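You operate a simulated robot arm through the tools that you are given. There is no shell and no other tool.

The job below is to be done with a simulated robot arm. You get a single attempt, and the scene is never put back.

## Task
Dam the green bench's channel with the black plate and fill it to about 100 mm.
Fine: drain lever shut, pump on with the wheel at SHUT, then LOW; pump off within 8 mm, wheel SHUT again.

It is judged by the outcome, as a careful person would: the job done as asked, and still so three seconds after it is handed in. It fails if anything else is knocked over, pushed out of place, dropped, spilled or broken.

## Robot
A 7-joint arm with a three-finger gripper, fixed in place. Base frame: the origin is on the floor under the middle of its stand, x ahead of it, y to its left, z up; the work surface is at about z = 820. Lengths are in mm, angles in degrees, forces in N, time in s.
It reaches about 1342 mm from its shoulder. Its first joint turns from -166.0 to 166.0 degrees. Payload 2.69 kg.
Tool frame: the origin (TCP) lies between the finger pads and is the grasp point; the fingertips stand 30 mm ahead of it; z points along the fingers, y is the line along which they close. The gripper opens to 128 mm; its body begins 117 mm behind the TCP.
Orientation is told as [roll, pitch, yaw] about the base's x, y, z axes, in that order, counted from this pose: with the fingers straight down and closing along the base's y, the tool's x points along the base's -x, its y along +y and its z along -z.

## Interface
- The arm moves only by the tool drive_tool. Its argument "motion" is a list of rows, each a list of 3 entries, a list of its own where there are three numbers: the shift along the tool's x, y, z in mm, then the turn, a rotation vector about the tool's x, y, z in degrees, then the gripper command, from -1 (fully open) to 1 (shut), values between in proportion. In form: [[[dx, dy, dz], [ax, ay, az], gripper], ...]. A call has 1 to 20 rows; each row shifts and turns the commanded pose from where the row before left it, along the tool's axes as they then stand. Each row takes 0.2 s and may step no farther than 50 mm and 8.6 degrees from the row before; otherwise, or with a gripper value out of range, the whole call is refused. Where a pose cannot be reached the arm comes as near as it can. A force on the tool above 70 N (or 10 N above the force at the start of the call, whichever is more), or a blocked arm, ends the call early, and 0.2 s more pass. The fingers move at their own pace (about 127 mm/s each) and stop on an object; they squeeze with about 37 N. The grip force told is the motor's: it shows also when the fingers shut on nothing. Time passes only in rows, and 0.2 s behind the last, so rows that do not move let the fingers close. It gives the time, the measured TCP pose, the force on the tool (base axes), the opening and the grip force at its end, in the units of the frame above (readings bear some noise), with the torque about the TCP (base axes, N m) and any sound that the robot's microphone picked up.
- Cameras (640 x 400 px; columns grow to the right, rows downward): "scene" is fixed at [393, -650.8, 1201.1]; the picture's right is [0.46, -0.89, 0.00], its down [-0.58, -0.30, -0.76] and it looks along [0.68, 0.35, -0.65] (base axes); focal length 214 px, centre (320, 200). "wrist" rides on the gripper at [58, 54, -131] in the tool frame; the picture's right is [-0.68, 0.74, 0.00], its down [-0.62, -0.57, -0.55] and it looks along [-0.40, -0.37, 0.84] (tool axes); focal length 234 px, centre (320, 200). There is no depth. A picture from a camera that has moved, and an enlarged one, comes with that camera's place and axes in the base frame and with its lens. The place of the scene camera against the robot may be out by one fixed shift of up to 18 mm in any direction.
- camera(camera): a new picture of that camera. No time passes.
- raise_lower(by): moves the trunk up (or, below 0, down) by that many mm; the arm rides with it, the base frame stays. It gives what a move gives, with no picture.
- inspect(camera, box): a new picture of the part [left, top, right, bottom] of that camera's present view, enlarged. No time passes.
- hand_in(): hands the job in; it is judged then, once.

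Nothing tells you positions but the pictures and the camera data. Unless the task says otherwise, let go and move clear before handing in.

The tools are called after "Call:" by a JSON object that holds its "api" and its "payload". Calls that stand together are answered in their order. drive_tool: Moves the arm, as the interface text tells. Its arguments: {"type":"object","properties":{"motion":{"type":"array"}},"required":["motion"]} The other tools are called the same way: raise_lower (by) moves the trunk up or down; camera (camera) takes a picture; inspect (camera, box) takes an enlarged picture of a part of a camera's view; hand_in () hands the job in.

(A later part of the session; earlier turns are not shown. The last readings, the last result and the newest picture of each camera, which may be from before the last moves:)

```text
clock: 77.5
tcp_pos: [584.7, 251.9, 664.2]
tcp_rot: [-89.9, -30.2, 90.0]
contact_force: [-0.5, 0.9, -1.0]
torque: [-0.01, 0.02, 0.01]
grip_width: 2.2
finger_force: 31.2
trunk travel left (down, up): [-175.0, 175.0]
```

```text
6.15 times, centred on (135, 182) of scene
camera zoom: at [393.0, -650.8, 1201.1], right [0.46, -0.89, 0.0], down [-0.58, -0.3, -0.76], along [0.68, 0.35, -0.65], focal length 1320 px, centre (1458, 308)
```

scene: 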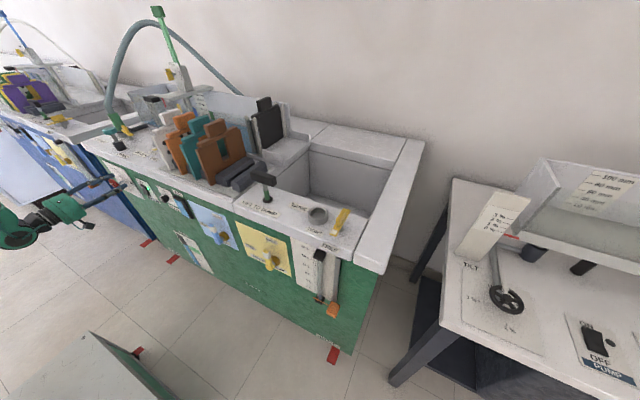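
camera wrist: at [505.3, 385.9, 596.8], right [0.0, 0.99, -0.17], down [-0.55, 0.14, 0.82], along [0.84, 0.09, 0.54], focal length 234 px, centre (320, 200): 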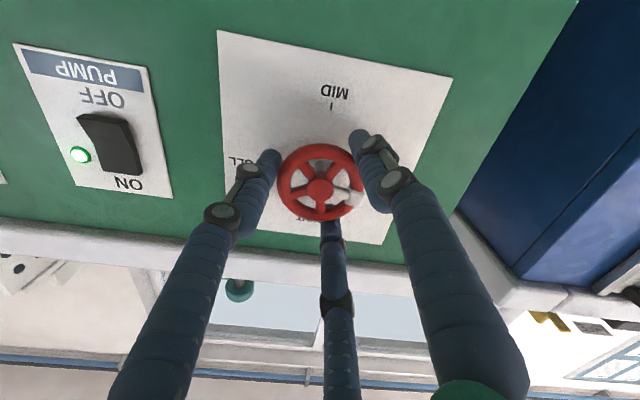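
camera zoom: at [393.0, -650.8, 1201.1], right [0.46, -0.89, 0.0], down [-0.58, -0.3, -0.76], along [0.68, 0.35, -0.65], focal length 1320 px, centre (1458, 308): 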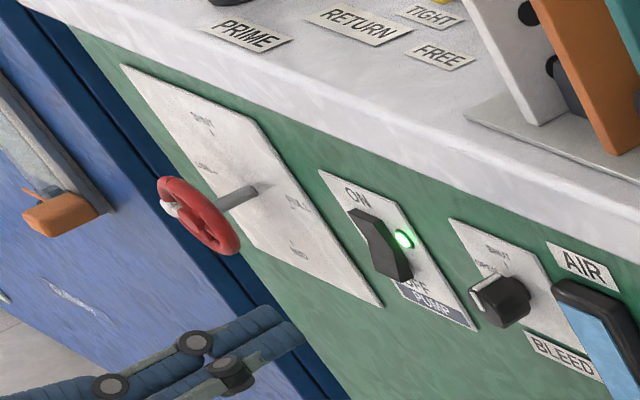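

The wheel pointer sits at LOW, pump lamp on, and the level is rising slowly. I'll move the fingertips to just in front of the OFF half and wait there.

Call:
{"api": "drive_tool", "payload": {"motion": [[[0, 0, 20], [0, 0, 0], 1], [[0, 0, 20], [0, 0, 0], 1], [[0, 0, 0], [0, 0, 0], 1], [[0, 0, 0], [0, 0, 0], 1], [[0, 0, 0], [0, 0, 0], 1], [[0, 0, 0], [0, 0, 0], 1], [[0, 0, 0], [0, 0, 0], 1], [[0, 0, 0], [0, 0, 0], 1], [[0, 0, 0], [0, 0, 0], 1], [[0, 0, 0], [0, 0, 0], 1]]}}

Call:
{"api": "inspect", "payload": {"camera": "scene", "box": [180, 80, 260, 130]}}

Call:
{"api": "camera", "payload": {"camera": "scene"}}

Call:
{"api": "camera", "payload": {"camera": "wrist"}}

```text
clock: 79.7
tcp_pos: [624.0, 250.1, 666.4]
tcp_rot: [-89.9, -30.2, 90.1]
contact_force: [0.2, -0.4, 0.2]
torque: [-0.02, 0.01, 0.0]
grip_width: 2.2
finger_force: 31.7
trunk travel left (down, up): [-175.0, 175.0]
```

```text
8.00 times, centred on (220, 105) of scene
camera zoom: at [393.0, -650.8, 1201.1], right [0.46, -0.89, 0.0], down [-0.58, -0.3, -0.76], along [0.68, 0.35, -0.65], focal length 1716 px, centre (1120, 960)
```

zoom: 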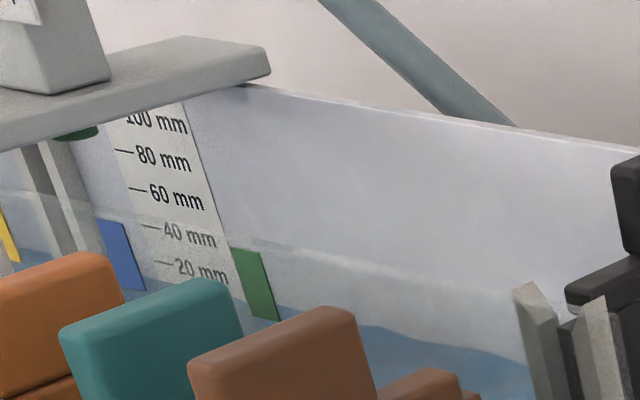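

```text
taken
```

scene: 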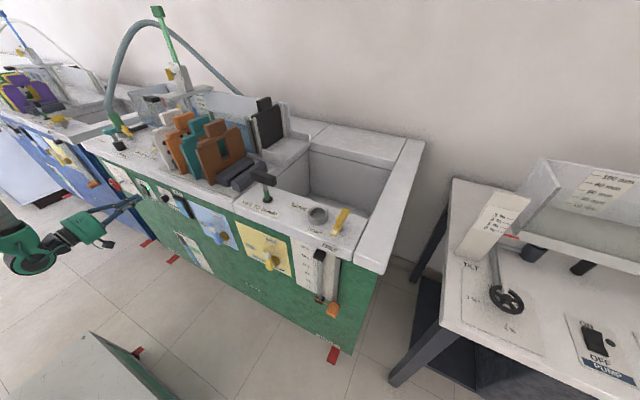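

```text
taken
camera wrist: at [492.4, 225.9, 589.6], right [0.0, 0.95, -0.3], down [-0.55, 0.25, 0.8], along [0.84, 0.16, 0.52], focal length 234 px, centre (320, 200)
```

wrist: 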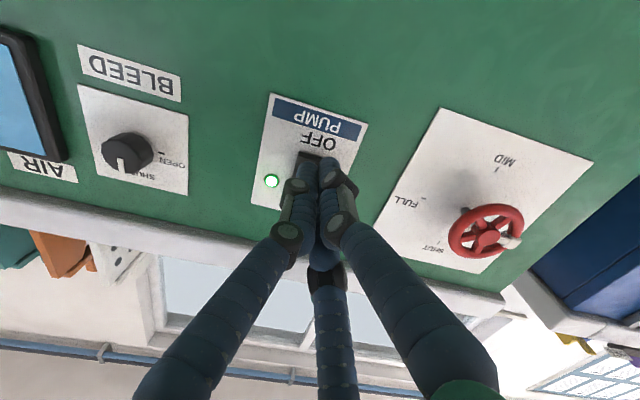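

Call:
{"api": "inspect", "payload": {"camera": "scene", "box": [190, 95, 238, 125]}}

Call:
{"api": "inspect", "payload": {"camera": "scene", "box": [212, 105, 260, 135]}}

```text
13.33 times, centred on (214, 110) of scene
camera zoom: at [393.0, -650.8, 1201.1], right [0.46, -0.89, 0.0], down [-0.58, -0.3, -0.76], along [0.68, 0.35, -0.65], focal length 2860 px, centre (1733, 1400)
```

zoom: 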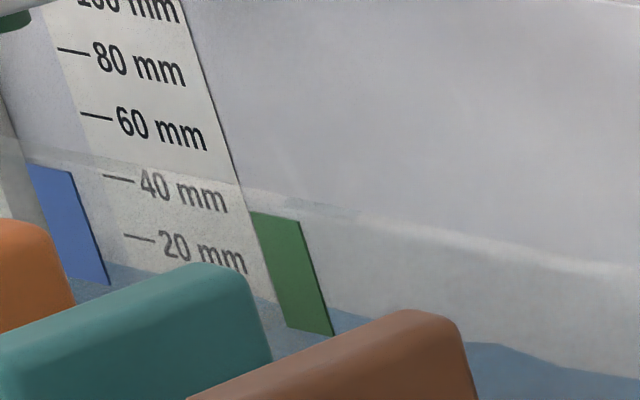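

```text
13.33 times, centred on (236, 120) of scene
camera zoom: at [393.0, -650.8, 1201.1], right [0.46, -0.89, 0.0], down [-0.58, -0.3, -0.76], along [0.68, 0.35, -0.65], focal length 2860 px, centre (1440, 1267)
```

zoom: 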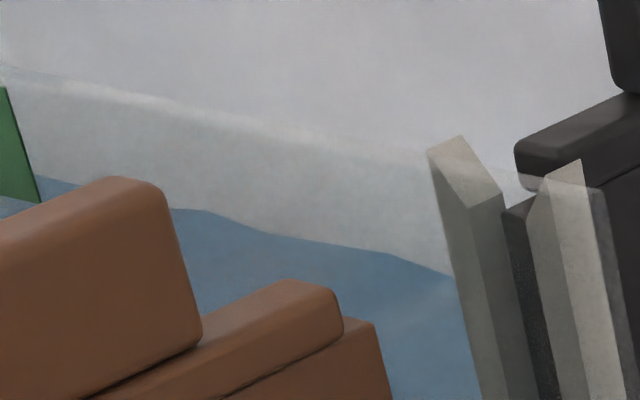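

Level is about 9–10 mm at t≈80 s (roughly 1.6 mm/s). I'll wait in place and re-read.

Call:
{"api": "drive_tool", "payload": {"motion": [[[0, 0, 0], [0, 0, 0], 1], [[0, 0, 0], [0, 0, 0], 1], [[0, 0, 0], [0, 0, 0], 1], [[0, 0, 0], [0, 0, 0], 1], [[0, 0, 0], [0, 0, 0], 1], [[0, 0, 0], [0, 0, 0], 1], [[0, 0, 0], [0, 0, 0], 1], [[0, 0, 0], [0, 0, 0], 1], [[0, 0, 0], [0, 0, 0], 1], [[0, 0, 0], [0, 0, 0], 1], [[0, 0, 0], [0, 0, 0], 1], [[0, 0, 0], [0, 0, 0], 1], [[0, 0, 0], [0, 0, 0], 1], [[0, 0, 0], [0, 0, 0], 1], [[0, 0, 0], [0, 0, 0], 1], [[0, 0, 0], [0, 0, 0], 1], [[0, 0, 0], [0, 0, 0], 1], [[0, 0, 0], [0, 0, 0], 1], [[0, 0, 0], [0, 0, 0], 1], [[0, 0, 0], [0, 0, 0], 1]]}}

Call:
{"api": "drive_tool", "payload": {"motion": [[[0, 0, 0], [0, 0, 0], 1], [[0, 0, 0], [0, 0, 0], 1], [[0, 0, 0], [0, 0, 0], 1], [[0, 0, 0], [0, 0, 0], 1], [[0, 0, 0], [0, 0, 0], 1], [[0, 0, 0], [0, 0, 0], 1], [[0, 0, 0], [0, 0, 0], 1], [[0, 0, 0], [0, 0, 0], 1], [[0, 0, 0], [0, 0, 0], 1], [[0, 0, 0], [0, 0, 0], 1], [[0, 0, 0], [0, 0, 0], 1], [[0, 0, 0], [0, 0, 0], 1], [[0, 0, 0], [0, 0, 0], 1], [[0, 0, 0], [0, 0, 0], 1], [[0, 0, 0], [0, 0, 0], 1], [[0, 0, 0], [0, 0, 0], 1], [[0, 0, 0], [0, 0, 0], 1], [[0, 0, 0], [0, 0, 0], 1], [[0, 0, 0], [0, 0, 0], 1], [[0, 0, 0], [0, 0, 0], 1]]}}

Call:
{"api": "inspect", "payload": {"camera": "scene", "box": [190, 95, 238, 125]}}

Call:
{"api": "inspect", "payload": {"camera": "scene", "box": [180, 80, 300, 155]}}

```text
clock: 83.9
tcp_pos: [623.3, 250.1, 664.2]
tcp_rot: [-89.9, -30.2, 90.1]
contact_force: [0.0, 0.0, 0.1]
torque: [0.03, -0.02, 0.0]
grip_width: 2.0
finger_force: 31.7
trunk travel left (down, up): [-175.0, 175.0]
```

```text
clock: 88.1
tcp_pos: [623.9, 249.0, 664.4]
tcp_rot: [-89.9, -30.2, 90.1]
contact_force: [0.3, 0.3, 1.1]
torque: [0.01, 0.0, -0.02]
grip_width: 2.2
finger_force: 31.4
trunk travel left (down, up): [-175.0, 175.0]
```

```text
13.33 times, centred on (214, 110) of scene
camera zoom: at [393.0, -650.8, 1201.1], right [0.46, -0.89, 0.0], down [-0.58, -0.3, -0.76], along [0.68, 0.35, -0.65], focal length 2860 px, centre (1733, 1400)
```

zoom: 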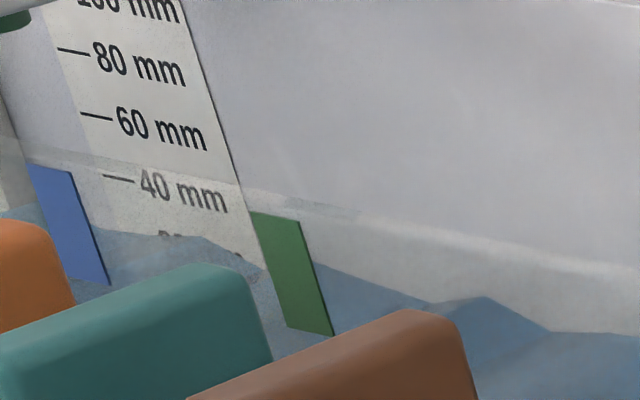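

```text
5.33 times, centred on (240, 118) of scene
camera zoom: at [393.0, -650.8, 1201.1], right [0.46, -0.89, 0.0], down [-0.58, -0.3, -0.76], along [0.68, 0.35, -0.65], focal length 1144 px, centre (747, 640)
```

zoom: 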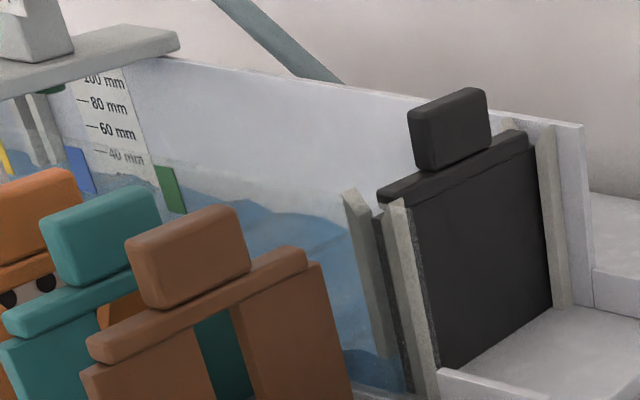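

About 21 mm at t=88 s, i.e. ~1.43 mm/s. I'll keep waiting and re-read at intervals.

Call:
{"api": "drive_tool", "payload": {"motion": [[[0, 0, 0], [0, 0, 0], 1], [[0, 0, 0], [0, 0, 0], 1], [[0, 0, 0], [0, 0, 0], 1], [[0, 0, 0], [0, 0, 0], 1], [[0, 0, 0], [0, 0, 0], 1], [[0, 0, 0], [0, 0, 0], 1], [[0, 0, 0], [0, 0, 0], 1], [[0, 0, 0], [0, 0, 0], 1], [[0, 0, 0], [0, 0, 0], 1], [[0, 0, 0], [0, 0, 0], 1], [[0, 0, 0], [0, 0, 0], 1], [[0, 0, 0], [0, 0, 0], 1], [[0, 0, 0], [0, 0, 0], 1], [[0, 0, 0], [0, 0, 0], 1], [[0, 0, 0], [0, 0, 0], 1], [[0, 0, 0], [0, 0, 0], 1], [[0, 0, 0], [0, 0, 0], 1], [[0, 0, 0], [0, 0, 0], 1], [[0, 0, 0], [0, 0, 0], 1], [[0, 0, 0], [0, 0, 0], 1]]}}

Call:
{"api": "drive_tool", "payload": {"motion": [[[0, 0, 0], [0, 0, 0], 1], [[0, 0, 0], [0, 0, 0], 1], [[0, 0, 0], [0, 0, 0], 1], [[0, 0, 0], [0, 0, 0], 1], [[0, 0, 0], [0, 0, 0], 1], [[0, 0, 0], [0, 0, 0], 1], [[0, 0, 0], [0, 0, 0], 1], [[0, 0, 0], [0, 0, 0], 1], [[0, 0, 0], [0, 0, 0], 1], [[0, 0, 0], [0, 0, 0], 1], [[0, 0, 0], [0, 0, 0], 1], [[0, 0, 0], [0, 0, 0], 1], [[0, 0, 0], [0, 0, 0], 1], [[0, 0, 0], [0, 0, 0], 1], [[0, 0, 0], [0, 0, 0], 1], [[0, 0, 0], [0, 0, 0], 1], [[0, 0, 0], [0, 0, 0], 1], [[0, 0, 0], [0, 0, 0], 1], [[0, 0, 0], [0, 0, 0], 1], [[0, 0, 0], [0, 0, 0], 1]]}}

Call:
{"api": "drive_tool", "payload": {"motion": [[[0, 0, 0], [0, 0, 0], 1], [[0, 0, 0], [0, 0, 0], 1], [[0, 0, 0], [0, 0, 0], 1], [[0, 0, 0], [0, 0, 0], 1], [[0, 0, 0], [0, 0, 0], 1], [[0, 0, 0], [0, 0, 0], 1], [[0, 0, 0], [0, 0, 0], 1], [[0, 0, 0], [0, 0, 0], 1], [[0, 0, 0], [0, 0, 0], 1], [[0, 0, 0], [0, 0, 0], 1], [[0, 0, 0], [0, 0, 0], 1], [[0, 0, 0], [0, 0, 0], 1], [[0, 0, 0], [0, 0, 0], 1], [[0, 0, 0], [0, 0, 0], 1], [[0, 0, 0], [0, 0, 0], 1], [[0, 0, 0], [0, 0, 0], 1], [[0, 0, 0], [0, 0, 0], 1], [[0, 0, 0], [0, 0, 0], 1], [[0, 0, 0], [0, 0, 0], 1], [[0, 0, 0], [0, 0, 0], 1]]}}

Call:
{"api": "inspect", "payload": {"camera": "scene", "box": [190, 85, 254, 125]}}

Call:
{"api": "inspect", "payload": {"camera": "scene", "box": [180, 80, 300, 155]}}

```text
clock: 92.3
tcp_pos: [623.9, 250.3, 665.1]
tcp_rot: [-90.0, -30.2, 90.1]
contact_force: [-1.1, 0.0, 0.3]
torque: [0.02, 0.03, 0.0]
grip_width: 2.1
finger_force: 31.4
trunk travel left (down, up): [-175.0, 175.0]
```

```text
clock: 96.5
tcp_pos: [623.1, 250.1, 664.5]
tcp_rot: [-89.8, -30.2, 90.1]
contact_force: [0.5, -0.6, 0.0]
torque: [0.01, 0.02, 0.01]
grip_width: 2.0
finger_force: 31.1
trunk travel left (down, up): [-175.0, 175.0]
```

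```text
clock: 100.7
tcp_pos: [623.4, 249.3, 666.1]
tcp_rot: [-90.0, -30.3, 90.1]
contact_force: [0.1, -0.4, 0.6]
torque: [-0.02, 0.0, -0.01]
grip_width: 2.2
finger_force: 31.7
trunk travel left (down, up): [-175.0, 175.0]
```

```text
10.00 times, centred on (222, 105) of scene
camera zoom: at [393.0, -650.8, 1201.1], right [0.46, -0.89, 0.0], down [-0.58, -0.3, -0.76], along [0.68, 0.35, -0.65], focal length 2145 px, centre (1300, 1150)
```

zoom: 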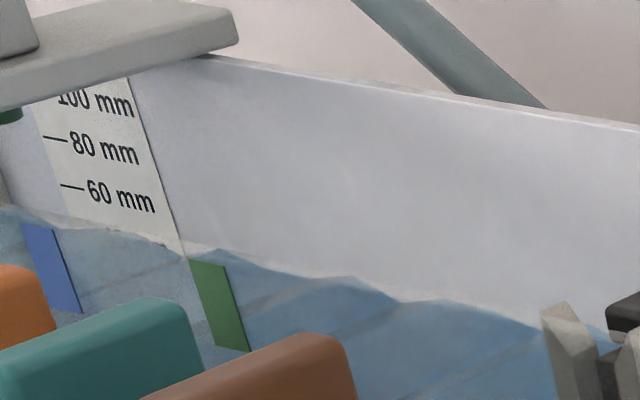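

```text
5.33 times, centred on (240, 118) of scene
camera zoom: at [393.0, -650.8, 1201.1], right [0.46, -0.89, 0.0], down [-0.58, -0.3, -0.76], along [0.68, 0.35, -0.65], focal length 1144 px, centre (747, 640)
```

zoom: 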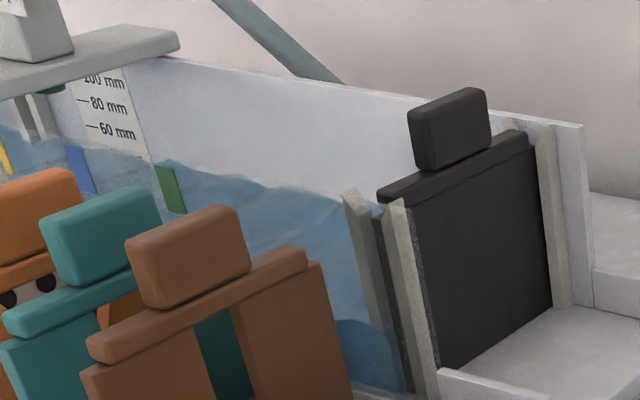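

About 43–44 mm at t=100.7 s (≈1.6 mm/s), dam holding dry downstream. I'll wait ~17 s more and re-read.

Call:
{"api": "drive_tool", "payload": {"motion": [[[0, 0, 0], [0, 0, 0], 1], [[0, 0, 0], [0, 0, 0], 1], [[0, 0, 0], [0, 0, 0], 1], [[0, 0, 0], [0, 0, 0], 1], [[0, 0, 0], [0, 0, 0], 1], [[0, 0, 0], [0, 0, 0], 1], [[0, 0, 0], [0, 0, 0], 1], [[0, 0, 0], [0, 0, 0], 1], [[0, 0, 0], [0, 0, 0], 1], [[0, 0, 0], [0, 0, 0], 1], [[0, 0, 0], [0, 0, 0], 1], [[0, 0, 0], [0, 0, 0], 1], [[0, 0, 0], [0, 0, 0], 1], [[0, 0, 0], [0, 0, 0], 1], [[0, 0, 0], [0, 0, 0], 1], [[0, 0, 0], [0, 0, 0], 1], [[0, 0, 0], [0, 0, 0], 1], [[0, 0, 0], [0, 0, 0], 1], [[0, 0, 0], [0, 0, 0], 1], [[0, 0, 0], [0, 0, 0], 1]]}}

Call:
{"api": "drive_tool", "payload": {"motion": [[[0, 0, 0], [0, 0, 0], 1], [[0, 0, 0], [0, 0, 0], 1], [[0, 0, 0], [0, 0, 0], 1], [[0, 0, 0], [0, 0, 0], 1], [[0, 0, 0], [0, 0, 0], 1], [[0, 0, 0], [0, 0, 0], 1], [[0, 0, 0], [0, 0, 0], 1], [[0, 0, 0], [0, 0, 0], 1], [[0, 0, 0], [0, 0, 0], 1], [[0, 0, 0], [0, 0, 0], 1], [[0, 0, 0], [0, 0, 0], 1], [[0, 0, 0], [0, 0, 0], 1], [[0, 0, 0], [0, 0, 0], 1], [[0, 0, 0], [0, 0, 0], 1], [[0, 0, 0], [0, 0, 0], 1], [[0, 0, 0], [0, 0, 0], 1], [[0, 0, 0], [0, 0, 0], 1], [[0, 0, 0], [0, 0, 0], 1], [[0, 0, 0], [0, 0, 0], 1], [[0, 0, 0], [0, 0, 0], 1]]}}

Call:
{"api": "drive_tool", "payload": {"motion": [[[0, 0, 0], [0, 0, 0], 1], [[0, 0, 0], [0, 0, 0], 1], [[0, 0, 0], [0, 0, 0], 1], [[0, 0, 0], [0, 0, 0], 1], [[0, 0, 0], [0, 0, 0], 1], [[0, 0, 0], [0, 0, 0], 1], [[0, 0, 0], [0, 0, 0], 1], [[0, 0, 0], [0, 0, 0], 1], [[0, 0, 0], [0, 0, 0], 1], [[0, 0, 0], [0, 0, 0], 1], [[0, 0, 0], [0, 0, 0], 1], [[0, 0, 0], [0, 0, 0], 1], [[0, 0, 0], [0, 0, 0], 1], [[0, 0, 0], [0, 0, 0], 1], [[0, 0, 0], [0, 0, 0], 1], [[0, 0, 0], [0, 0, 0], 1], [[0, 0, 0], [0, 0, 0], 1], [[0, 0, 0], [0, 0, 0], 1], [[0, 0, 0], [0, 0, 0], 1], [[0, 0, 0], [0, 0, 0], 1]]}}

Call:
{"api": "drive_tool", "payload": {"motion": [[[0, 0, 0], [0, 0, 0], 1], [[0, 0, 0], [0, 0, 0], 1], [[0, 0, 0], [0, 0, 0], 1], [[0, 0, 0], [0, 0, 0], 1], [[0, 0, 0], [0, 0, 0], 1], [[0, 0, 0], [0, 0, 0], 1], [[0, 0, 0], [0, 0, 0], 1], [[0, 0, 0], [0, 0, 0], 1], [[0, 0, 0], [0, 0, 0], 1], [[0, 0, 0], [0, 0, 0], 1], [[0, 0, 0], [0, 0, 0], 1], [[0, 0, 0], [0, 0, 0], 1], [[0, 0, 0], [0, 0, 0], 1], [[0, 0, 0], [0, 0, 0], 1], [[0, 0, 0], [0, 0, 0], 1], [[0, 0, 0], [0, 0, 0], 1], [[0, 0, 0], [0, 0, 0], 1], [[0, 0, 0], [0, 0, 0], 1], [[0, 0, 0], [0, 0, 0], 1], [[0, 0, 0], [0, 0, 0], 1]]}}

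Call:
{"api": "inspect", "payload": {"camera": "scene", "box": [190, 85, 254, 125]}}

Call:
{"api": "inspect", "payload": {"camera": "scene", "box": [180, 80, 300, 155]}}

```text
clock: 104.9
tcp_pos: [622.8, 249.2, 665.3]
tcp_rot: [-89.8, -30.1, 90.0]
contact_force: [-1.0, 0.8, 0.3]
torque: [0.0, 0.0, 0.04]
grip_width: 2.0
finger_force: 31.7
trunk travel left (down, up): [-175.0, 175.0]
```

```text
clock: 109.1
tcp_pos: [623.2, 250.0, 666.3]
tcp_rot: [-89.9, -30.2, 90.1]
contact_force: [-0.4, -1.1, -0.8]
torque: [-0.01, 0.02, 0.02]
grip_width: 2.2
finger_force: 31.1
trunk travel left (down, up): [-175.0, 175.0]
```

```text
clock: 113.3
tcp_pos: [624.1, 250.2, 665.0]
tcp_rot: [-89.9, -30.2, 90.1]
contact_force: [-0.3, 0.8, 1.5]
torque: [-0.01, -0.01, -0.01]
grip_width: 2.2
finger_force: 31.3
trunk travel left (down, up): [-175.0, 175.0]
```

```text
clock: 117.5
tcp_pos: [622.9, 250.7, 664.3]
tcp_rot: [-89.9, -30.0, 90.1]
contact_force: [-0.6, 0.9, -0.4]
torque: [0.01, 0.03, 0.0]
grip_width: 2.3
finger_force: 31.3
trunk travel left (down, up): [-175.0, 175.0]
```

```text
10.00 times, centred on (222, 105) of scene
camera zoom: at [393.0, -650.8, 1201.1], right [0.46, -0.89, 0.0], down [-0.58, -0.3, -0.76], along [0.68, 0.35, -0.65], focal length 2145 px, centre (1300, 1150)
```

zoom: 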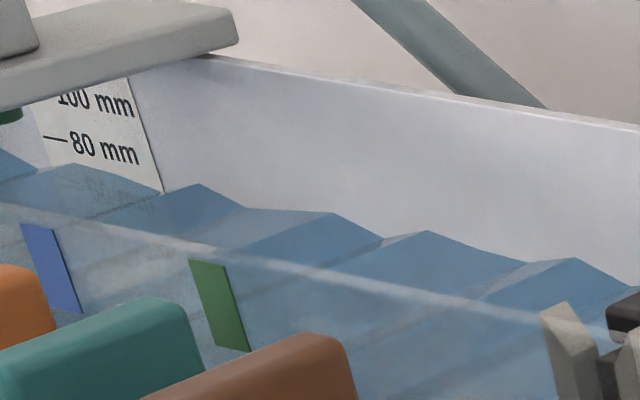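

```text
5.33 times, centred on (240, 118) of scene
camera zoom: at [393.0, -650.8, 1201.1], right [0.46, -0.89, 0.0], down [-0.58, -0.3, -0.76], along [0.68, 0.35, -0.65], focal length 1144 px, centre (747, 640)
```

zoom: 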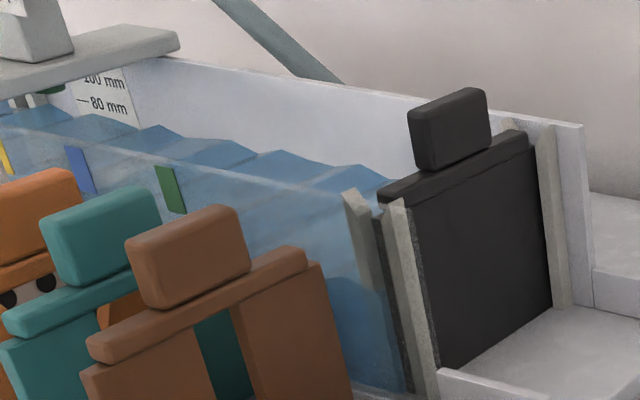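

About 69 mm at t=117.5 s. I'll wait another 12.6 s and re-read.

Call:
{"api": "drive_tool", "payload": {"motion": [[[0, 0, 0], [0, 0, 0], 1], [[0, 0, 0], [0, 0, 0], 1], [[0, 0, 0], [0, 0, 0], 1], [[0, 0, 0], [0, 0, 0], 1], [[0, 0, 0], [0, 0, 0], 1], [[0, 0, 0], [0, 0, 0], 1], [[0, 0, 0], [0, 0, 0], 1], [[0, 0, 0], [0, 0, 0], 1], [[0, 0, 0], [0, 0, 0], 1], [[0, 0, 0], [0, 0, 0], 1], [[0, 0, 0], [0, 0, 0], 1], [[0, 0, 0], [0, 0, 0], 1], [[0, 0, 0], [0, 0, 0], 1], [[0, 0, 0], [0, 0, 0], 1], [[0, 0, 0], [0, 0, 0], 1], [[0, 0, 0], [0, 0, 0], 1], [[0, 0, 0], [0, 0, 0], 1], [[0, 0, 0], [0, 0, 0], 1], [[0, 0, 0], [0, 0, 0], 1], [[0, 0, 0], [0, 0, 0], 1]]}}

Call:
{"api": "drive_tool", "payload": {"motion": [[[0, 0, 0], [0, 0, 0], 1], [[0, 0, 0], [0, 0, 0], 1], [[0, 0, 0], [0, 0, 0], 1], [[0, 0, 0], [0, 0, 0], 1], [[0, 0, 0], [0, 0, 0], 1], [[0, 0, 0], [0, 0, 0], 1], [[0, 0, 0], [0, 0, 0], 1], [[0, 0, 0], [0, 0, 0], 1], [[0, 0, 0], [0, 0, 0], 1], [[0, 0, 0], [0, 0, 0], 1], [[0, 0, 0], [0, 0, 0], 1], [[0, 0, 0], [0, 0, 0], 1], [[0, 0, 0], [0, 0, 0], 1], [[0, 0, 0], [0, 0, 0], 1], [[0, 0, 0], [0, 0, 0], 1], [[0, 0, 0], [0, 0, 0], 1], [[0, 0, 0], [0, 0, 0], 1], [[0, 0, 0], [0, 0, 0], 1], [[0, 0, 0], [0, 0, 0], 1], [[0, 0, 0], [0, 0, 0], 1]]}}

Call:
{"api": "inspect", "payload": {"camera": "scene", "box": [190, 85, 254, 125]}}

Call:
{"api": "inspect", "payload": {"camera": "scene", "box": [180, 80, 300, 155]}}

```text
clock: 121.7
tcp_pos: [623.9, 250.1, 665.5]
tcp_rot: [-89.8, -30.2, 90.2]
contact_force: [-0.9, 0.9, -0.7]
torque: [-0.01, 0.03, 0.01]
grip_width: 1.8
finger_force: 31.4
trunk travel left (down, up): [-175.0, 175.0]
```

```text
clock: 125.9
tcp_pos: [622.6, 250.8, 666.0]
tcp_rot: [-89.9, -30.2, 90.1]
contact_force: [0.1, -0.5, -0.7]
torque: [0.02, 0.01, 0.02]
grip_width: 2.2
finger_force: 30.9
trunk travel left (down, up): [-175.0, 175.0]
```

```text
10.00 times, centred on (222, 105) of scene
camera zoom: at [393.0, -650.8, 1201.1], right [0.46, -0.89, 0.0], down [-0.58, -0.3, -0.76], along [0.68, 0.35, -0.65], focal length 2145 px, centre (1300, 1150)
```

zoom: 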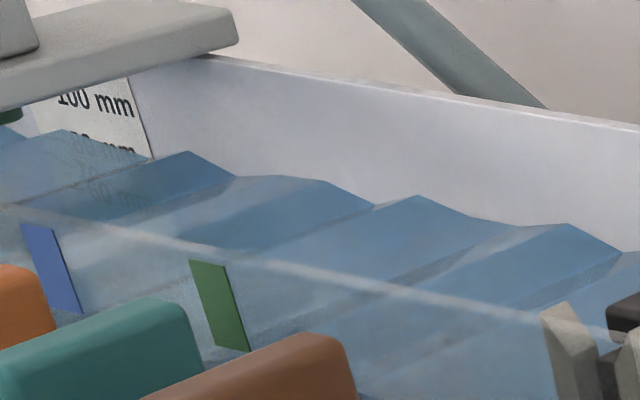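

```text
5.33 times, centred on (240, 118) of scene
camera zoom: at [393.0, -650.8, 1201.1], right [0.46, -0.89, 0.0], down [-0.58, -0.3, -0.76], along [0.68, 0.35, -0.65], focal length 1144 px, centre (747, 640)
```

zoom: 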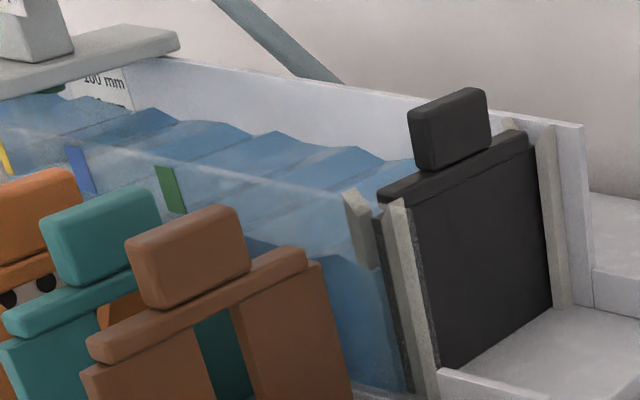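

About 82 mm at t=125.9 s. I'll pre-position the fingertips closer to the OFF half while waiting ~5 s, then re-read.

Call:
{"api": "drive_tool", "payload": {"motion": [[[0, 0, 4], [0, 0, 0], 1], [[0, 0, 3], [0, 0, 0], 1], [[0, 0, 0], [0, 0, 0], 1], [[0, 0, 0], [0, 0, 0], 1], [[0, 0, 0], [0, 0, 0], 1], [[0, 0, 0], [0, 0, 0], 1], [[0, 0, 0], [0, 0, 0], 1], [[0, 0, 0], [0, 0, 0], 1], [[0, 0, 0], [0, 0, 0], 1], [[0, 0, 0], [0, 0, 0], 1], [[0, 0, 0], [0, 0, 0], 1], [[0, 0, 0], [0, 0, 0], 1], [[0, 0, 0], [0, 0, 0], 1], [[0, 0, 0], [0, 0, 0], 1], [[0, 0, 0], [0, 0, 0], 1], [[0, 0, 0], [0, 0, 0], 1], [[0, 0, 0], [0, 0, 0], 1], [[0, 0, 0], [0, 0, 0], 1], [[0, 0, 0], [0, 0, 0], 1], [[0, 0, 0], [0, 0, 0], 1]]}}

Call:
{"api": "inspect", "payload": {"camera": "scene", "box": [185, 85, 217, 105]}}

Call:
{"api": "inspect", "payload": {"camera": "scene", "box": [190, 85, 254, 125]}}

Call:
{"api": "inspect", "payload": {"camera": "scene", "box": [85, 150, 185, 215]}}

```text
clock: 130.1
tcp_pos: [630.9, 250.5, 666.5]
tcp_rot: [-89.9, -30.2, 90.0]
contact_force: [-0.4, 0.1, 0.5]
torque: [-0.01, -0.02, -0.01]
grip_width: 2.4
finger_force: 31.7
trunk travel left (down, up): [-175.0, 175.0]
```

```text
16.00 times, centred on (201, 95) of scene
camera zoom: at [393.0, -650.8, 1201.1], right [0.46, -0.89, 0.0], down [-0.58, -0.3, -0.76], along [0.68, 0.35, -0.65], focal length 3432 px, centre (2224, 1880)
```

zoom: 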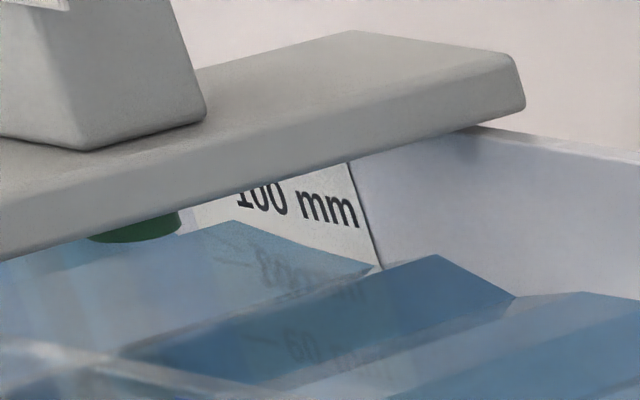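

```text
10.00 times, centred on (222, 105) of scene
camera zoom: at [393.0, -650.8, 1201.1], right [0.46, -0.89, 0.0], down [-0.58, -0.3, -0.76], along [0.68, 0.35, -0.65], focal length 2145 px, centre (1300, 1150)
```

zoom: 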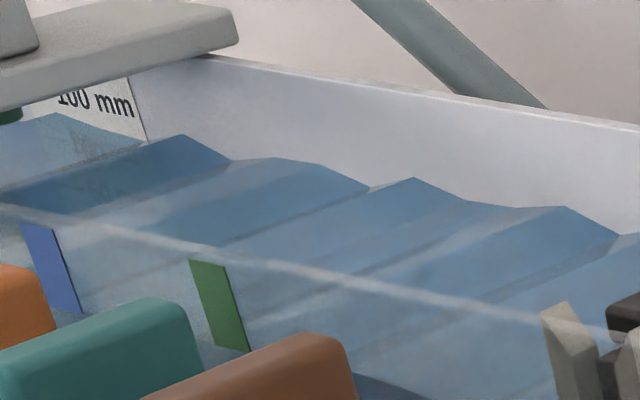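

```text
6.15 times, centred on (135, 182) of scene
camera zoom: at [393.0, -650.8, 1201.1], right [0.46, -0.89, 0.0], down [-0.58, -0.3, -0.76], along [0.68, 0.35, -0.65], focal length 1320 px, centre (1458, 308)
```

zoom: 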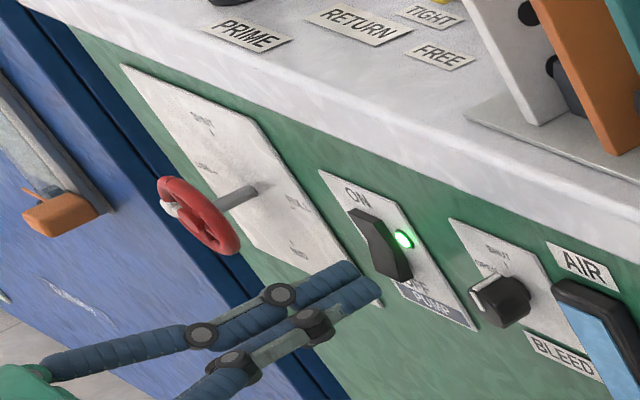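

About 88–89 mm at t=130.1 s. Waiting ~5 s more, then a final reading before pressing OFF.

Call:
{"api": "drive_tool", "payload": {"motion": [[[0, 0, 0], [0, 0, 0], 1], [[0, 0, 0], [0, 0, 0], 1], [[0, 0, 0], [0, 0, 0], 1], [[0, 0, 0], [0, 0, 0], 1], [[0, 0, 0], [0, 0, 0], 1], [[0, 0, 0], [0, 0, 0], 1], [[0, 0, 0], [0, 0, 0], 1], [[0, 0, 0], [0, 0, 0], 1], [[0, 0, 0], [0, 0, 0], 1], [[0, 0, 0], [0, 0, 0], 1], [[0, 0, 0], [0, 0, 0], 1], [[0, 0, 0], [0, 0, 0], 1], [[0, 0, 0], [0, 0, 0], 1], [[0, 0, 0], [0, 0, 0], 1], [[0, 0, 0], [0, 0, 0], 1], [[0, 0, 0], [0, 0, 0], 1], [[0, 0, 0], [0, 0, 0], 1], [[0, 0, 0], [0, 0, 0], 1], [[0, 0, 0], [0, 0, 0], 1], [[0, 0, 0], [0, 0, 0], 1]]}}

Call:
{"api": "inspect", "payload": {"camera": "scene", "box": [185, 85, 217, 105]}}

Call:
{"api": "inspect", "payload": {"camera": "scene", "box": [190, 85, 254, 125]}}

Call:
{"api": "inspect", "payload": {"camera": "scene", "box": [225, 80, 305, 160]}}

```text
clock: 134.3
tcp_pos: [630.2, 249.8, 667.0]
tcp_rot: [-89.9, -30.2, 90.1]
contact_force: [-0.9, 0.1, 0.7]
torque: [0.0, 0.01, 0.03]
grip_width: 2.0
finger_force: 31.7
trunk travel left (down, up): [-175.0, 175.0]
```

```text
16.00 times, centred on (201, 95) of scene
camera zoom: at [393.0, -650.8, 1201.1], right [0.46, -0.89, 0.0], down [-0.58, -0.3, -0.76], along [0.68, 0.35, -0.65], focal length 3432 px, centre (2224, 1880)
```

zoom: 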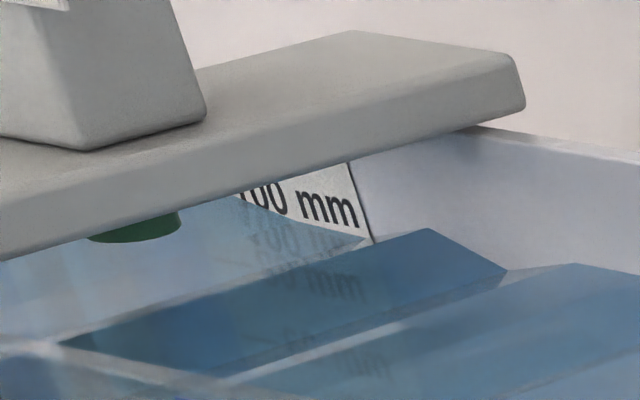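

```text
10.00 times, centred on (222, 105) of scene
camera zoom: at [393.0, -650.8, 1201.1], right [0.46, -0.89, 0.0], down [-0.58, -0.3, -0.76], along [0.68, 0.35, -0.65], focal length 2145 px, centre (1300, 1150)
```

zoom: 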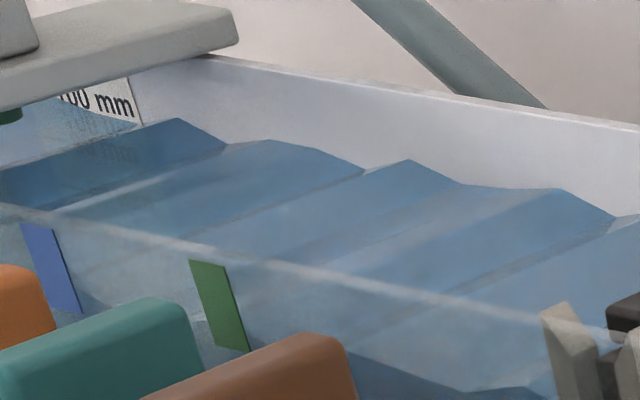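

```text
5.00 times, centred on (265, 120) of scene
camera zoom: at [393.0, -650.8, 1201.1], right [0.46, -0.89, 0.0], down [-0.58, -0.3, -0.76], along [0.68, 0.35, -0.65], focal length 1072 px, centre (595, 600)
```

zoom: 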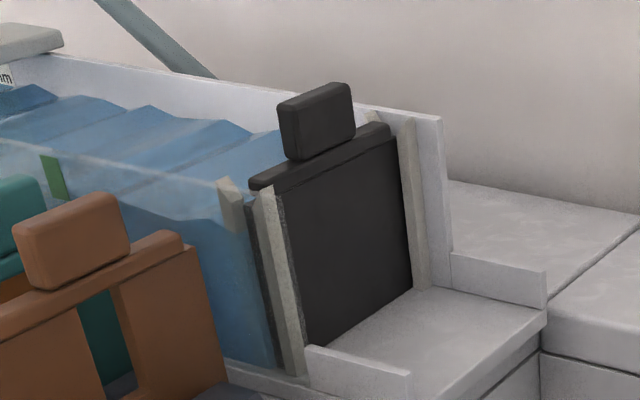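

About 96 mm at t=134.3 s (waves ±4 mm). I'll wait ~1.4 s and press OFF, aiming for ~99–100 mm.

Call:
{"api": "drive_tool", "payload": {"motion": [[[0, 0, 0], [0, 0, 0], 1], [[0, 0, 0], [0, 0, 0], 1], [[0, 0, 0], [0, 0, 0], 1], [[0, 0, 0], [0, 0, 0], 1], [[0, 0, 0], [0, 0, 0], 1], [[0, 0, 0], [0, 0, 0], 1], [[0, 0, 0], [0, 0, 0], 1], [[0, 0, 5], [0, 0, 0], 1], [[0, 0, 4], [0, 0, 0], 1], [[0, 0, 4], [0, 0, 0], 1], [[0, 0, 0], [0, 0, 0], 1]]}}

Call:
{"api": "inspect", "payload": {"camera": "scene", "box": [122, 165, 182, 215]}}

Call:
{"api": "inspect", "payload": {"camera": "scene", "box": [190, 85, 254, 125]}}

```text
clock: 136.7
tcp_pos: [643.0, 250.5, 666.7]
tcp_rot: [-89.9, -30.1, 90.2]
contact_force: [-10.7, 1.6, -0.7]
torque: [-0.08, -0.16, 0.09]
grip_width: 2.1
finger_force: 31.3
trunk travel left (down, up): [-175.0, 175.0]
heard: click
```

```text
8.00 times, centred on (152, 190) of scene
camera zoom: at [393.0, -650.8, 1201.1], right [0.46, -0.89, 0.0], down [-0.58, -0.3, -0.76], along [0.68, 0.35, -0.65], focal length 1716 px, centre (1664, 280)
```

zoom: 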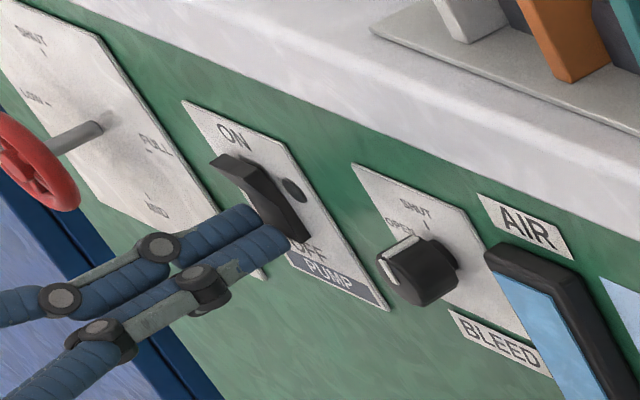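

```text
10.00 times, centred on (222, 105) of scene
camera zoom: at [393.0, -650.8, 1201.1], right [0.46, -0.89, 0.0], down [-0.58, -0.3, -0.76], along [0.68, 0.35, -0.65], focal length 2145 px, centre (1300, 1150)
```

zoom: 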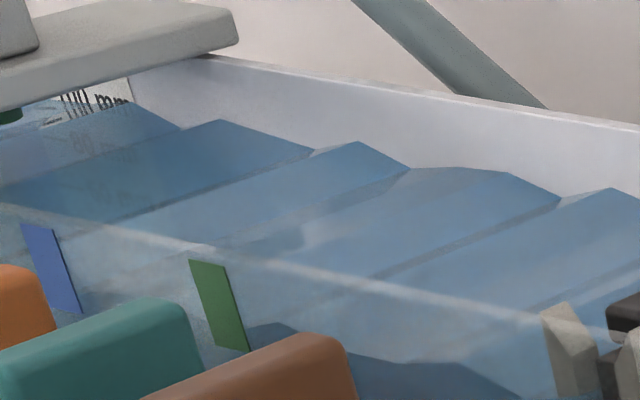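

Click, lamp out — pump is off. I'll go back to the wheel with the same grip orientation to return it to SHUT.

Call:
{"api": "drive_tool", "payload": {"motion": [[[0, 0, -29], [0, 0, 0], 1], [[0, 0, -29], [0, 0, 0], 1], [[-33.4, 17.4, 0], [0, 0, 0], 0], [[-33.4, 17.4, 0], [0, 0, 0], -0.4], [[-33.4, 17.4, 0], [0, 0, 0], -0.4], [[-33.4, 17.4, 0], [0, 0, 0], -0.4], [[0, 0, 0], [0, 0, 0], -0.4]]}}

Call:
{"api": "camera", "payload": {"camera": "wrist"}}

Call:
{"api": "inspect", "payload": {"camera": "scene", "box": [190, 85, 254, 125]}}

Call:
{"api": "inspect", "payload": {"camera": "scene", "box": [85, 150, 185, 215]}}

```text
clock: 138.3
tcp_pos: [584.4, 401.0, 672.0]
tcp_rot: [-89.9, -30.2, 90.0]
contact_force: [0.7, 0.2, -0.1]
torque: [-0.02, 0.02, 0.02]
grip_width: 89.5
finger_force: 0.0
trunk travel left (down, up): [-175.0, 175.0]
```

```text
taken
camera wrist: at [454.3, 376.4, 596.0], right [0.0, 0.95, -0.3], down [-0.55, 0.25, 0.8], along [0.84, 0.16, 0.52], focal length 234 px, centre (320, 200)
```

wrist: 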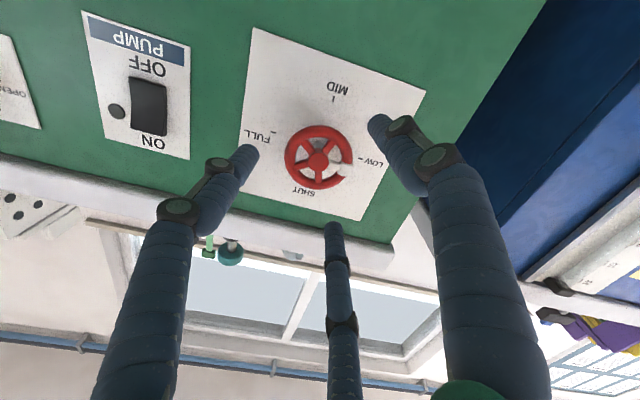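

```text
10.00 times, centred on (222, 105) of scene
camera zoom: at [393.0, -650.8, 1201.1], right [0.46, -0.89, 0.0], down [-0.58, -0.3, -0.76], along [0.68, 0.35, -0.65], focal length 2145 px, centre (1300, 1150)
```

zoom: 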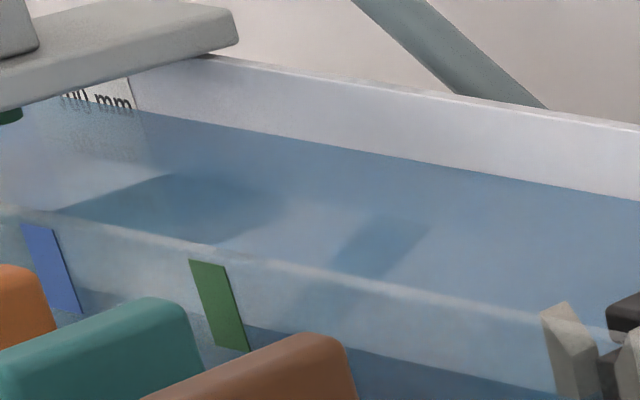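

```text
6.15 times, centred on (135, 182) of scene
camera zoom: at [393.0, -650.8, 1201.1], right [0.46, -0.89, 0.0], down [-0.58, -0.3, -0.76], along [0.68, 0.35, -0.65], focal length 1320 px, centre (1458, 308)
```

zoom: 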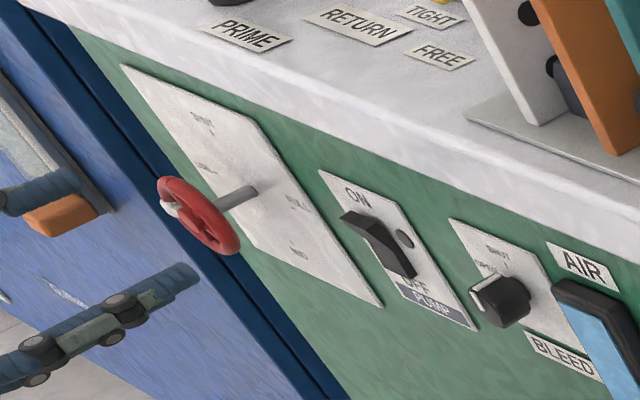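

The surface has settled flat at about 99–100 mm. Now I'll grip the wheel again.

Call:
{"api": "drive_tool", "payload": {"motion": [[[0, 0, 26], [0, 0, 0], -0.4], [[0, 0, 26], [0, 0, 0], -0.4], [[0, 0, 0], [0, 0, 0], -0.4]]}}

Call:
{"api": "inspect", "payload": {"camera": "wrist", "box": [230, 90, 420, 240]}}

```text
clock: 139.1
tcp_pos: [637.4, 401.1, 670.6]
tcp_rot: [-89.9, -30.1, 90.0]
contact_force: [-0.4, 0.8, 0.4]
torque: [-0.01, -0.02, 0.0]
grip_width: 89.4
finger_force: 0.1
trunk travel left (down, up): [-175.0, 175.0]
```

```text
2.67 times, centred on (325, 165) of wrist
camera zoom: at [506.1, 377.5, 595.6], right [0.0, 0.95, -0.3], down [-0.55, 0.25, 0.8], along [0.84, 0.17, 0.52], focal length 624 px, centre (307, 293)
```

zoom: 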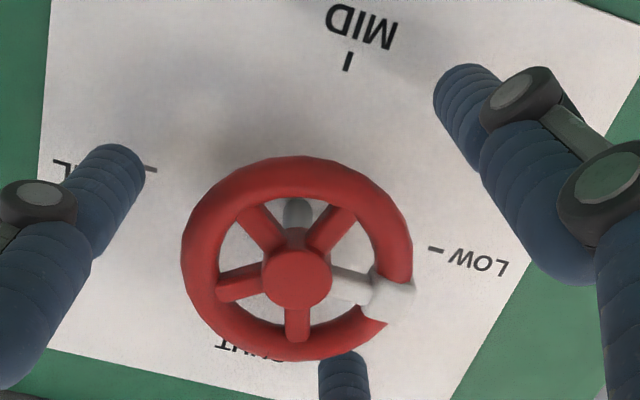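

Call:
{"api": "drive_tool", "payload": {"motion": [[[-0.6, -3.1, 0], [0, 0, 0], -0.4], [[0, 0, 0], [0, 0, 0], 0], [[0, 0, 0], [0, 0, 0], 0.3], [[0, 0, 0], [0, 0, 0], 1], [[0, 0, 0], [0, 0, 0], 1]]}}

Call:
{"api": "inspect", "payload": {"camera": "wrist", "box": [230, 90, 420, 240]}}

```text
clock: 140.3
tcp_pos: [637.2, 398.0, 674.8]
tcp_rot: [-89.9, -30.2, 89.9]
contact_force: [3.5, -8.4, 3.1]
torque: [-0.03, -0.03, -0.22]
grip_width: 58.3
finger_force: 45.3
trunk travel left (down, up): [-175.0, 175.0]
```

```text
2.67 times, centred on (325, 165) of wrist
camera zoom: at [506.2, 375.9, 599.1], right [0.0, 0.95, -0.3], down [-0.55, 0.25, 0.8], along [0.84, 0.16, 0.52], focal length 624 px, centre (307, 293)
```

zoom: 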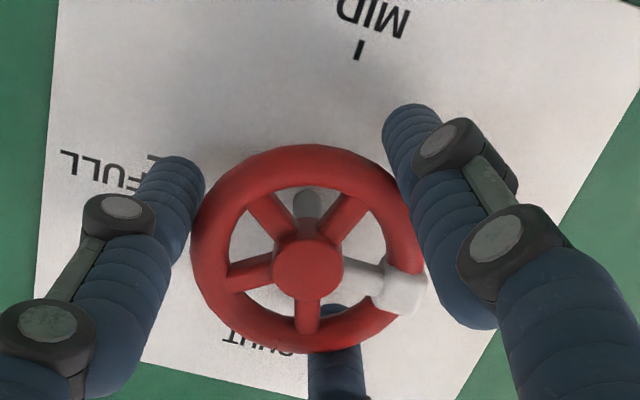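

Gripped. I'll turn clockwise back toward SHUT in stages, trimming the side load.

Call:
{"api": "drive_tool", "payload": {"motion": [[[0, 0, 0], [0, 0, 7.5], 1], [[0, 0, 0], [0, 0, 7.5], 1], [[0, 0, 0], [0, 0, 7.5], 1], [[0, 0, 0], [0, 0, 0], 1]]}}

```text
clock: 141.3
tcp_pos: [636.3, 400.5, 674.8]
tcp_rot: [-89.6, -52.7, 89.9]
contact_force: [-8.2, 1.7, -10.0]
torque: [0.04, 0.22, 0.46]
grip_width: 58.2
finger_force: 44.6
trunk travel left (down, up): [-175.0, 175.0]
```

Call:
{"api": "drive_tool", "payload": {"motion": [[[0, 0, 0], [0, 0, 7.5], 1], [[0, 0, 0], [0, 0, 7.5], 1], [[0, 0, 0], [0, 0, 7.5], 1], [[0, 0, 0], [0, 0, 0], 1]]}}

```text
clock: 142.3
tcp_pos: [637.3, 399.4, 675.5]
tcp_rot: [-89.0, -75.2, 89.4]
contact_force: [-24.0, 12.3, -21.2]
torque: [-0.02, 0.54, 0.37]
grip_width: 58.0
finger_force: 44.3
trunk travel left (down, up): [-175.0, 175.0]
```

Call:
{"api": "drive_tool", "payload": {"motion": [[[0.9, 0.9, -1.2], [0, 0, 0], 1], [[0, 0, 0], [0, 0, 7.5], 1], [[0, 0, 0], [0, 0, 7.5], 1], [[0, 0, 0], [0, 0, 7.5], 1], [[0, 0, 0], [0, 0, 0], 1]]}}

Call:
{"api": "inspect", "payload": {"camera": "wrist", "box": [230, 90, 420, 240]}}

```text
clock: 143.5
tcp_pos: [638.1, 399.7, 674.0]
tcp_rot: [89.2, -82.3, -89.0]
contact_force: [-8.1, 2.3, -15.0]
torque: [0.0, -0.13, -0.16]
grip_width: 57.8
finger_force: 44.5
trunk travel left (down, up): [-175.0, 175.0]
```

```text
2.67 times, centred on (325, 165) of wrist
camera zoom: at [506.2, 460.5, 624.2], right [0.0, 0.64, 0.77], down [-0.55, -0.64, 0.54], along [0.84, -0.42, 0.35], focal length 624 px, centre (307, 293)
```

zoom: 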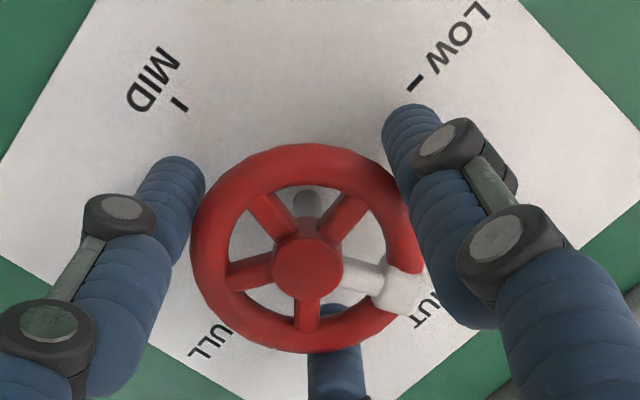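

Call:
{"api": "drive_tool", "payload": {"motion": [[[0.7, 0, -0.4], [0, 0, 0], 1], [[0, 0, 0], [0, 0, 7.5], 1], [[0, 0, 0], [0, 0, 7.5], 1], [[0, 0, 0], [0, 0, 7.5], 1], [[0, 0, 0], [0, 0, 0], 1]]}}

Call:
{"api": "inspect", "payload": {"camera": "wrist", "box": [230, 90, 420, 240]}}

Call:
{"api": "inspect", "payload": {"camera": "scene", "box": [85, 150, 165, 215]}}

```text
clock: 144.7
tcp_pos: [635.9, 399.4, 674.6]
tcp_rot: [89.7, -59.6, -89.7]
contact_force: [21.8, -10.1, -10.0]
torque: [-0.8, 0.18, -0.3]
grip_width: 58.0
finger_force: 45.1
trunk travel left (down, up): [-175.0, 175.0]
```

```text
2.67 times, centred on (325, 165) of wrist
camera zoom: at [506.0, 475.5, 651.4], right [0.0, 0.3, 0.96], down [-0.55, -0.8, 0.25], along [0.84, -0.52, 0.16], focal length 624 px, centre (307, 293)
```

zoom: 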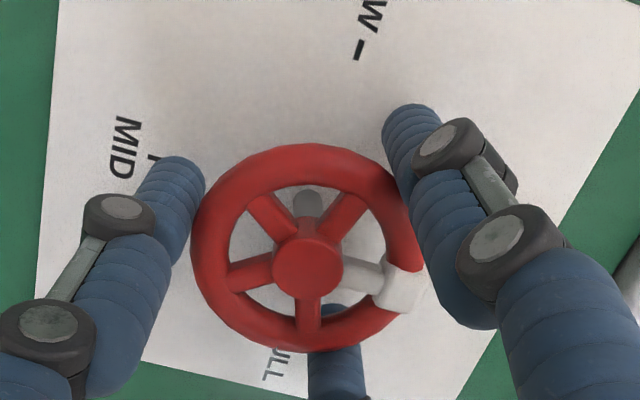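

```text
6.15 times, centred on (125, 182) of scene
camera zoom: at [393.0, -650.8, 1201.1], right [0.46, -0.89, 0.0], down [-0.58, -0.3, -0.76], along [0.68, 0.35, -0.65], focal length 1320 px, centre (1520, 308)
```

zoom: 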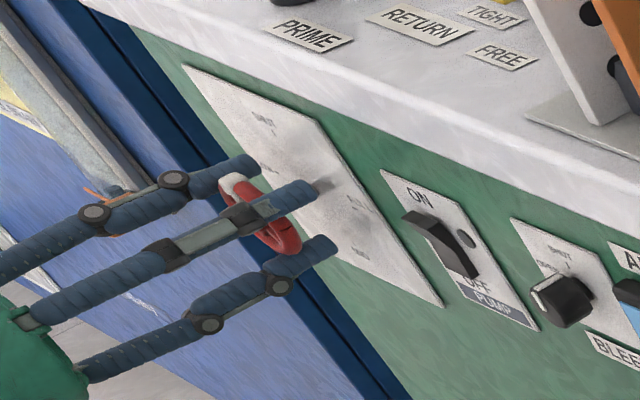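

A torque of −0.8 N·m shows the wheel has reached its SHUT stop. I'll release, retreat and verify pointer and level.

Call:
{"api": "drive_tool", "payload": {"motion": [[[0, 0, 0], [0, 0, 0], 0], [[0, 0, 0], [0, 0, 0], -0.4], [[0, 0, 0], [0, 0, 0], -0.4], [[0, 0, -30], [0, 0, 0], -0.4], [[0, 0, -40], [0, 0, 0], -0.4], [[0, 0, 0], [0, 0, 0], -0.4]]}}

Call:
{"api": "camera", "payload": {"camera": "wrist"}}

Call:
{"api": "inspect", "payload": {"camera": "wrist", "box": [250, 80, 400, 200]}}

Call:
{"api": "inspect", "payload": {"camera": "scene", "box": [190, 85, 254, 125]}}

Call:
{"api": "inspect", "payload": {"camera": "scene", "box": [98, 160, 162, 200]}}

```text
clock: 146.1
tcp_pos: [565.0, 400.0, 675.0]
tcp_rot: [89.8, -59.8, -89.6]
contact_force: [0.1, 0.7, -0.3]
torque: [0.0, 0.04, -0.04]
grip_width: 89.7
finger_force: 0.0
trunk travel left (down, up): [-175.0, 175.0]
```

```text
taken
camera wrist: at [433.8, 476.3, 651.7], right [0.0, 0.3, 0.95], down [-0.55, -0.8, 0.25], along [0.84, -0.52, 0.16], focal length 234 px, centre (320, 200)
```

wrist: 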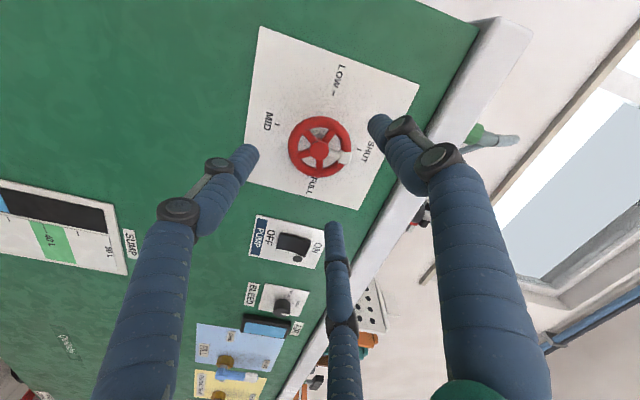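

```text
3.33 times, centred on (325, 140) of wrist
camera zoom: at [433.8, 476.3, 651.7], right [0.0, 0.3, 0.95], down [-0.55, -0.8, 0.25], along [0.84, -0.52, 0.16], focal length 781 px, centre (303, 400)
```

zoom: 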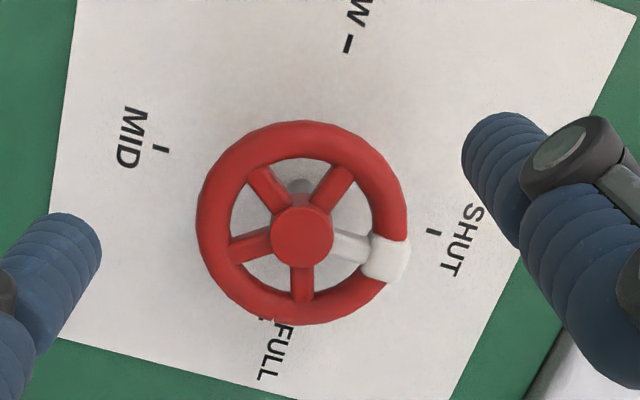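

```text
10.00 times, centred on (222, 105) of scene
camera zoom: at [393.0, -650.8, 1201.1], right [0.46, -0.89, 0.0], down [-0.58, -0.3, -0.76], along [0.68, 0.35, -0.65], focal length 2145 px, centre (1300, 1150)
```

zoom: 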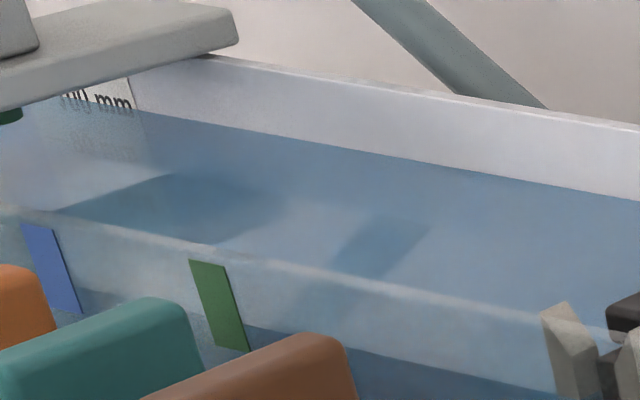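

```text
10.00 times, centred on (130, 180) of scene
camera zoom: at [393.0, -650.8, 1201.1], right [0.46, -0.89, 0.0], down [-0.58, -0.3, -0.76], along [0.68, 0.35, -0.65], focal length 2145 px, centre (2220, 400)
```

zoom: 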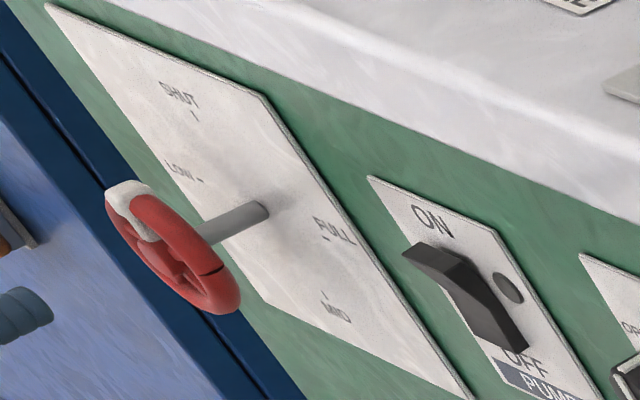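

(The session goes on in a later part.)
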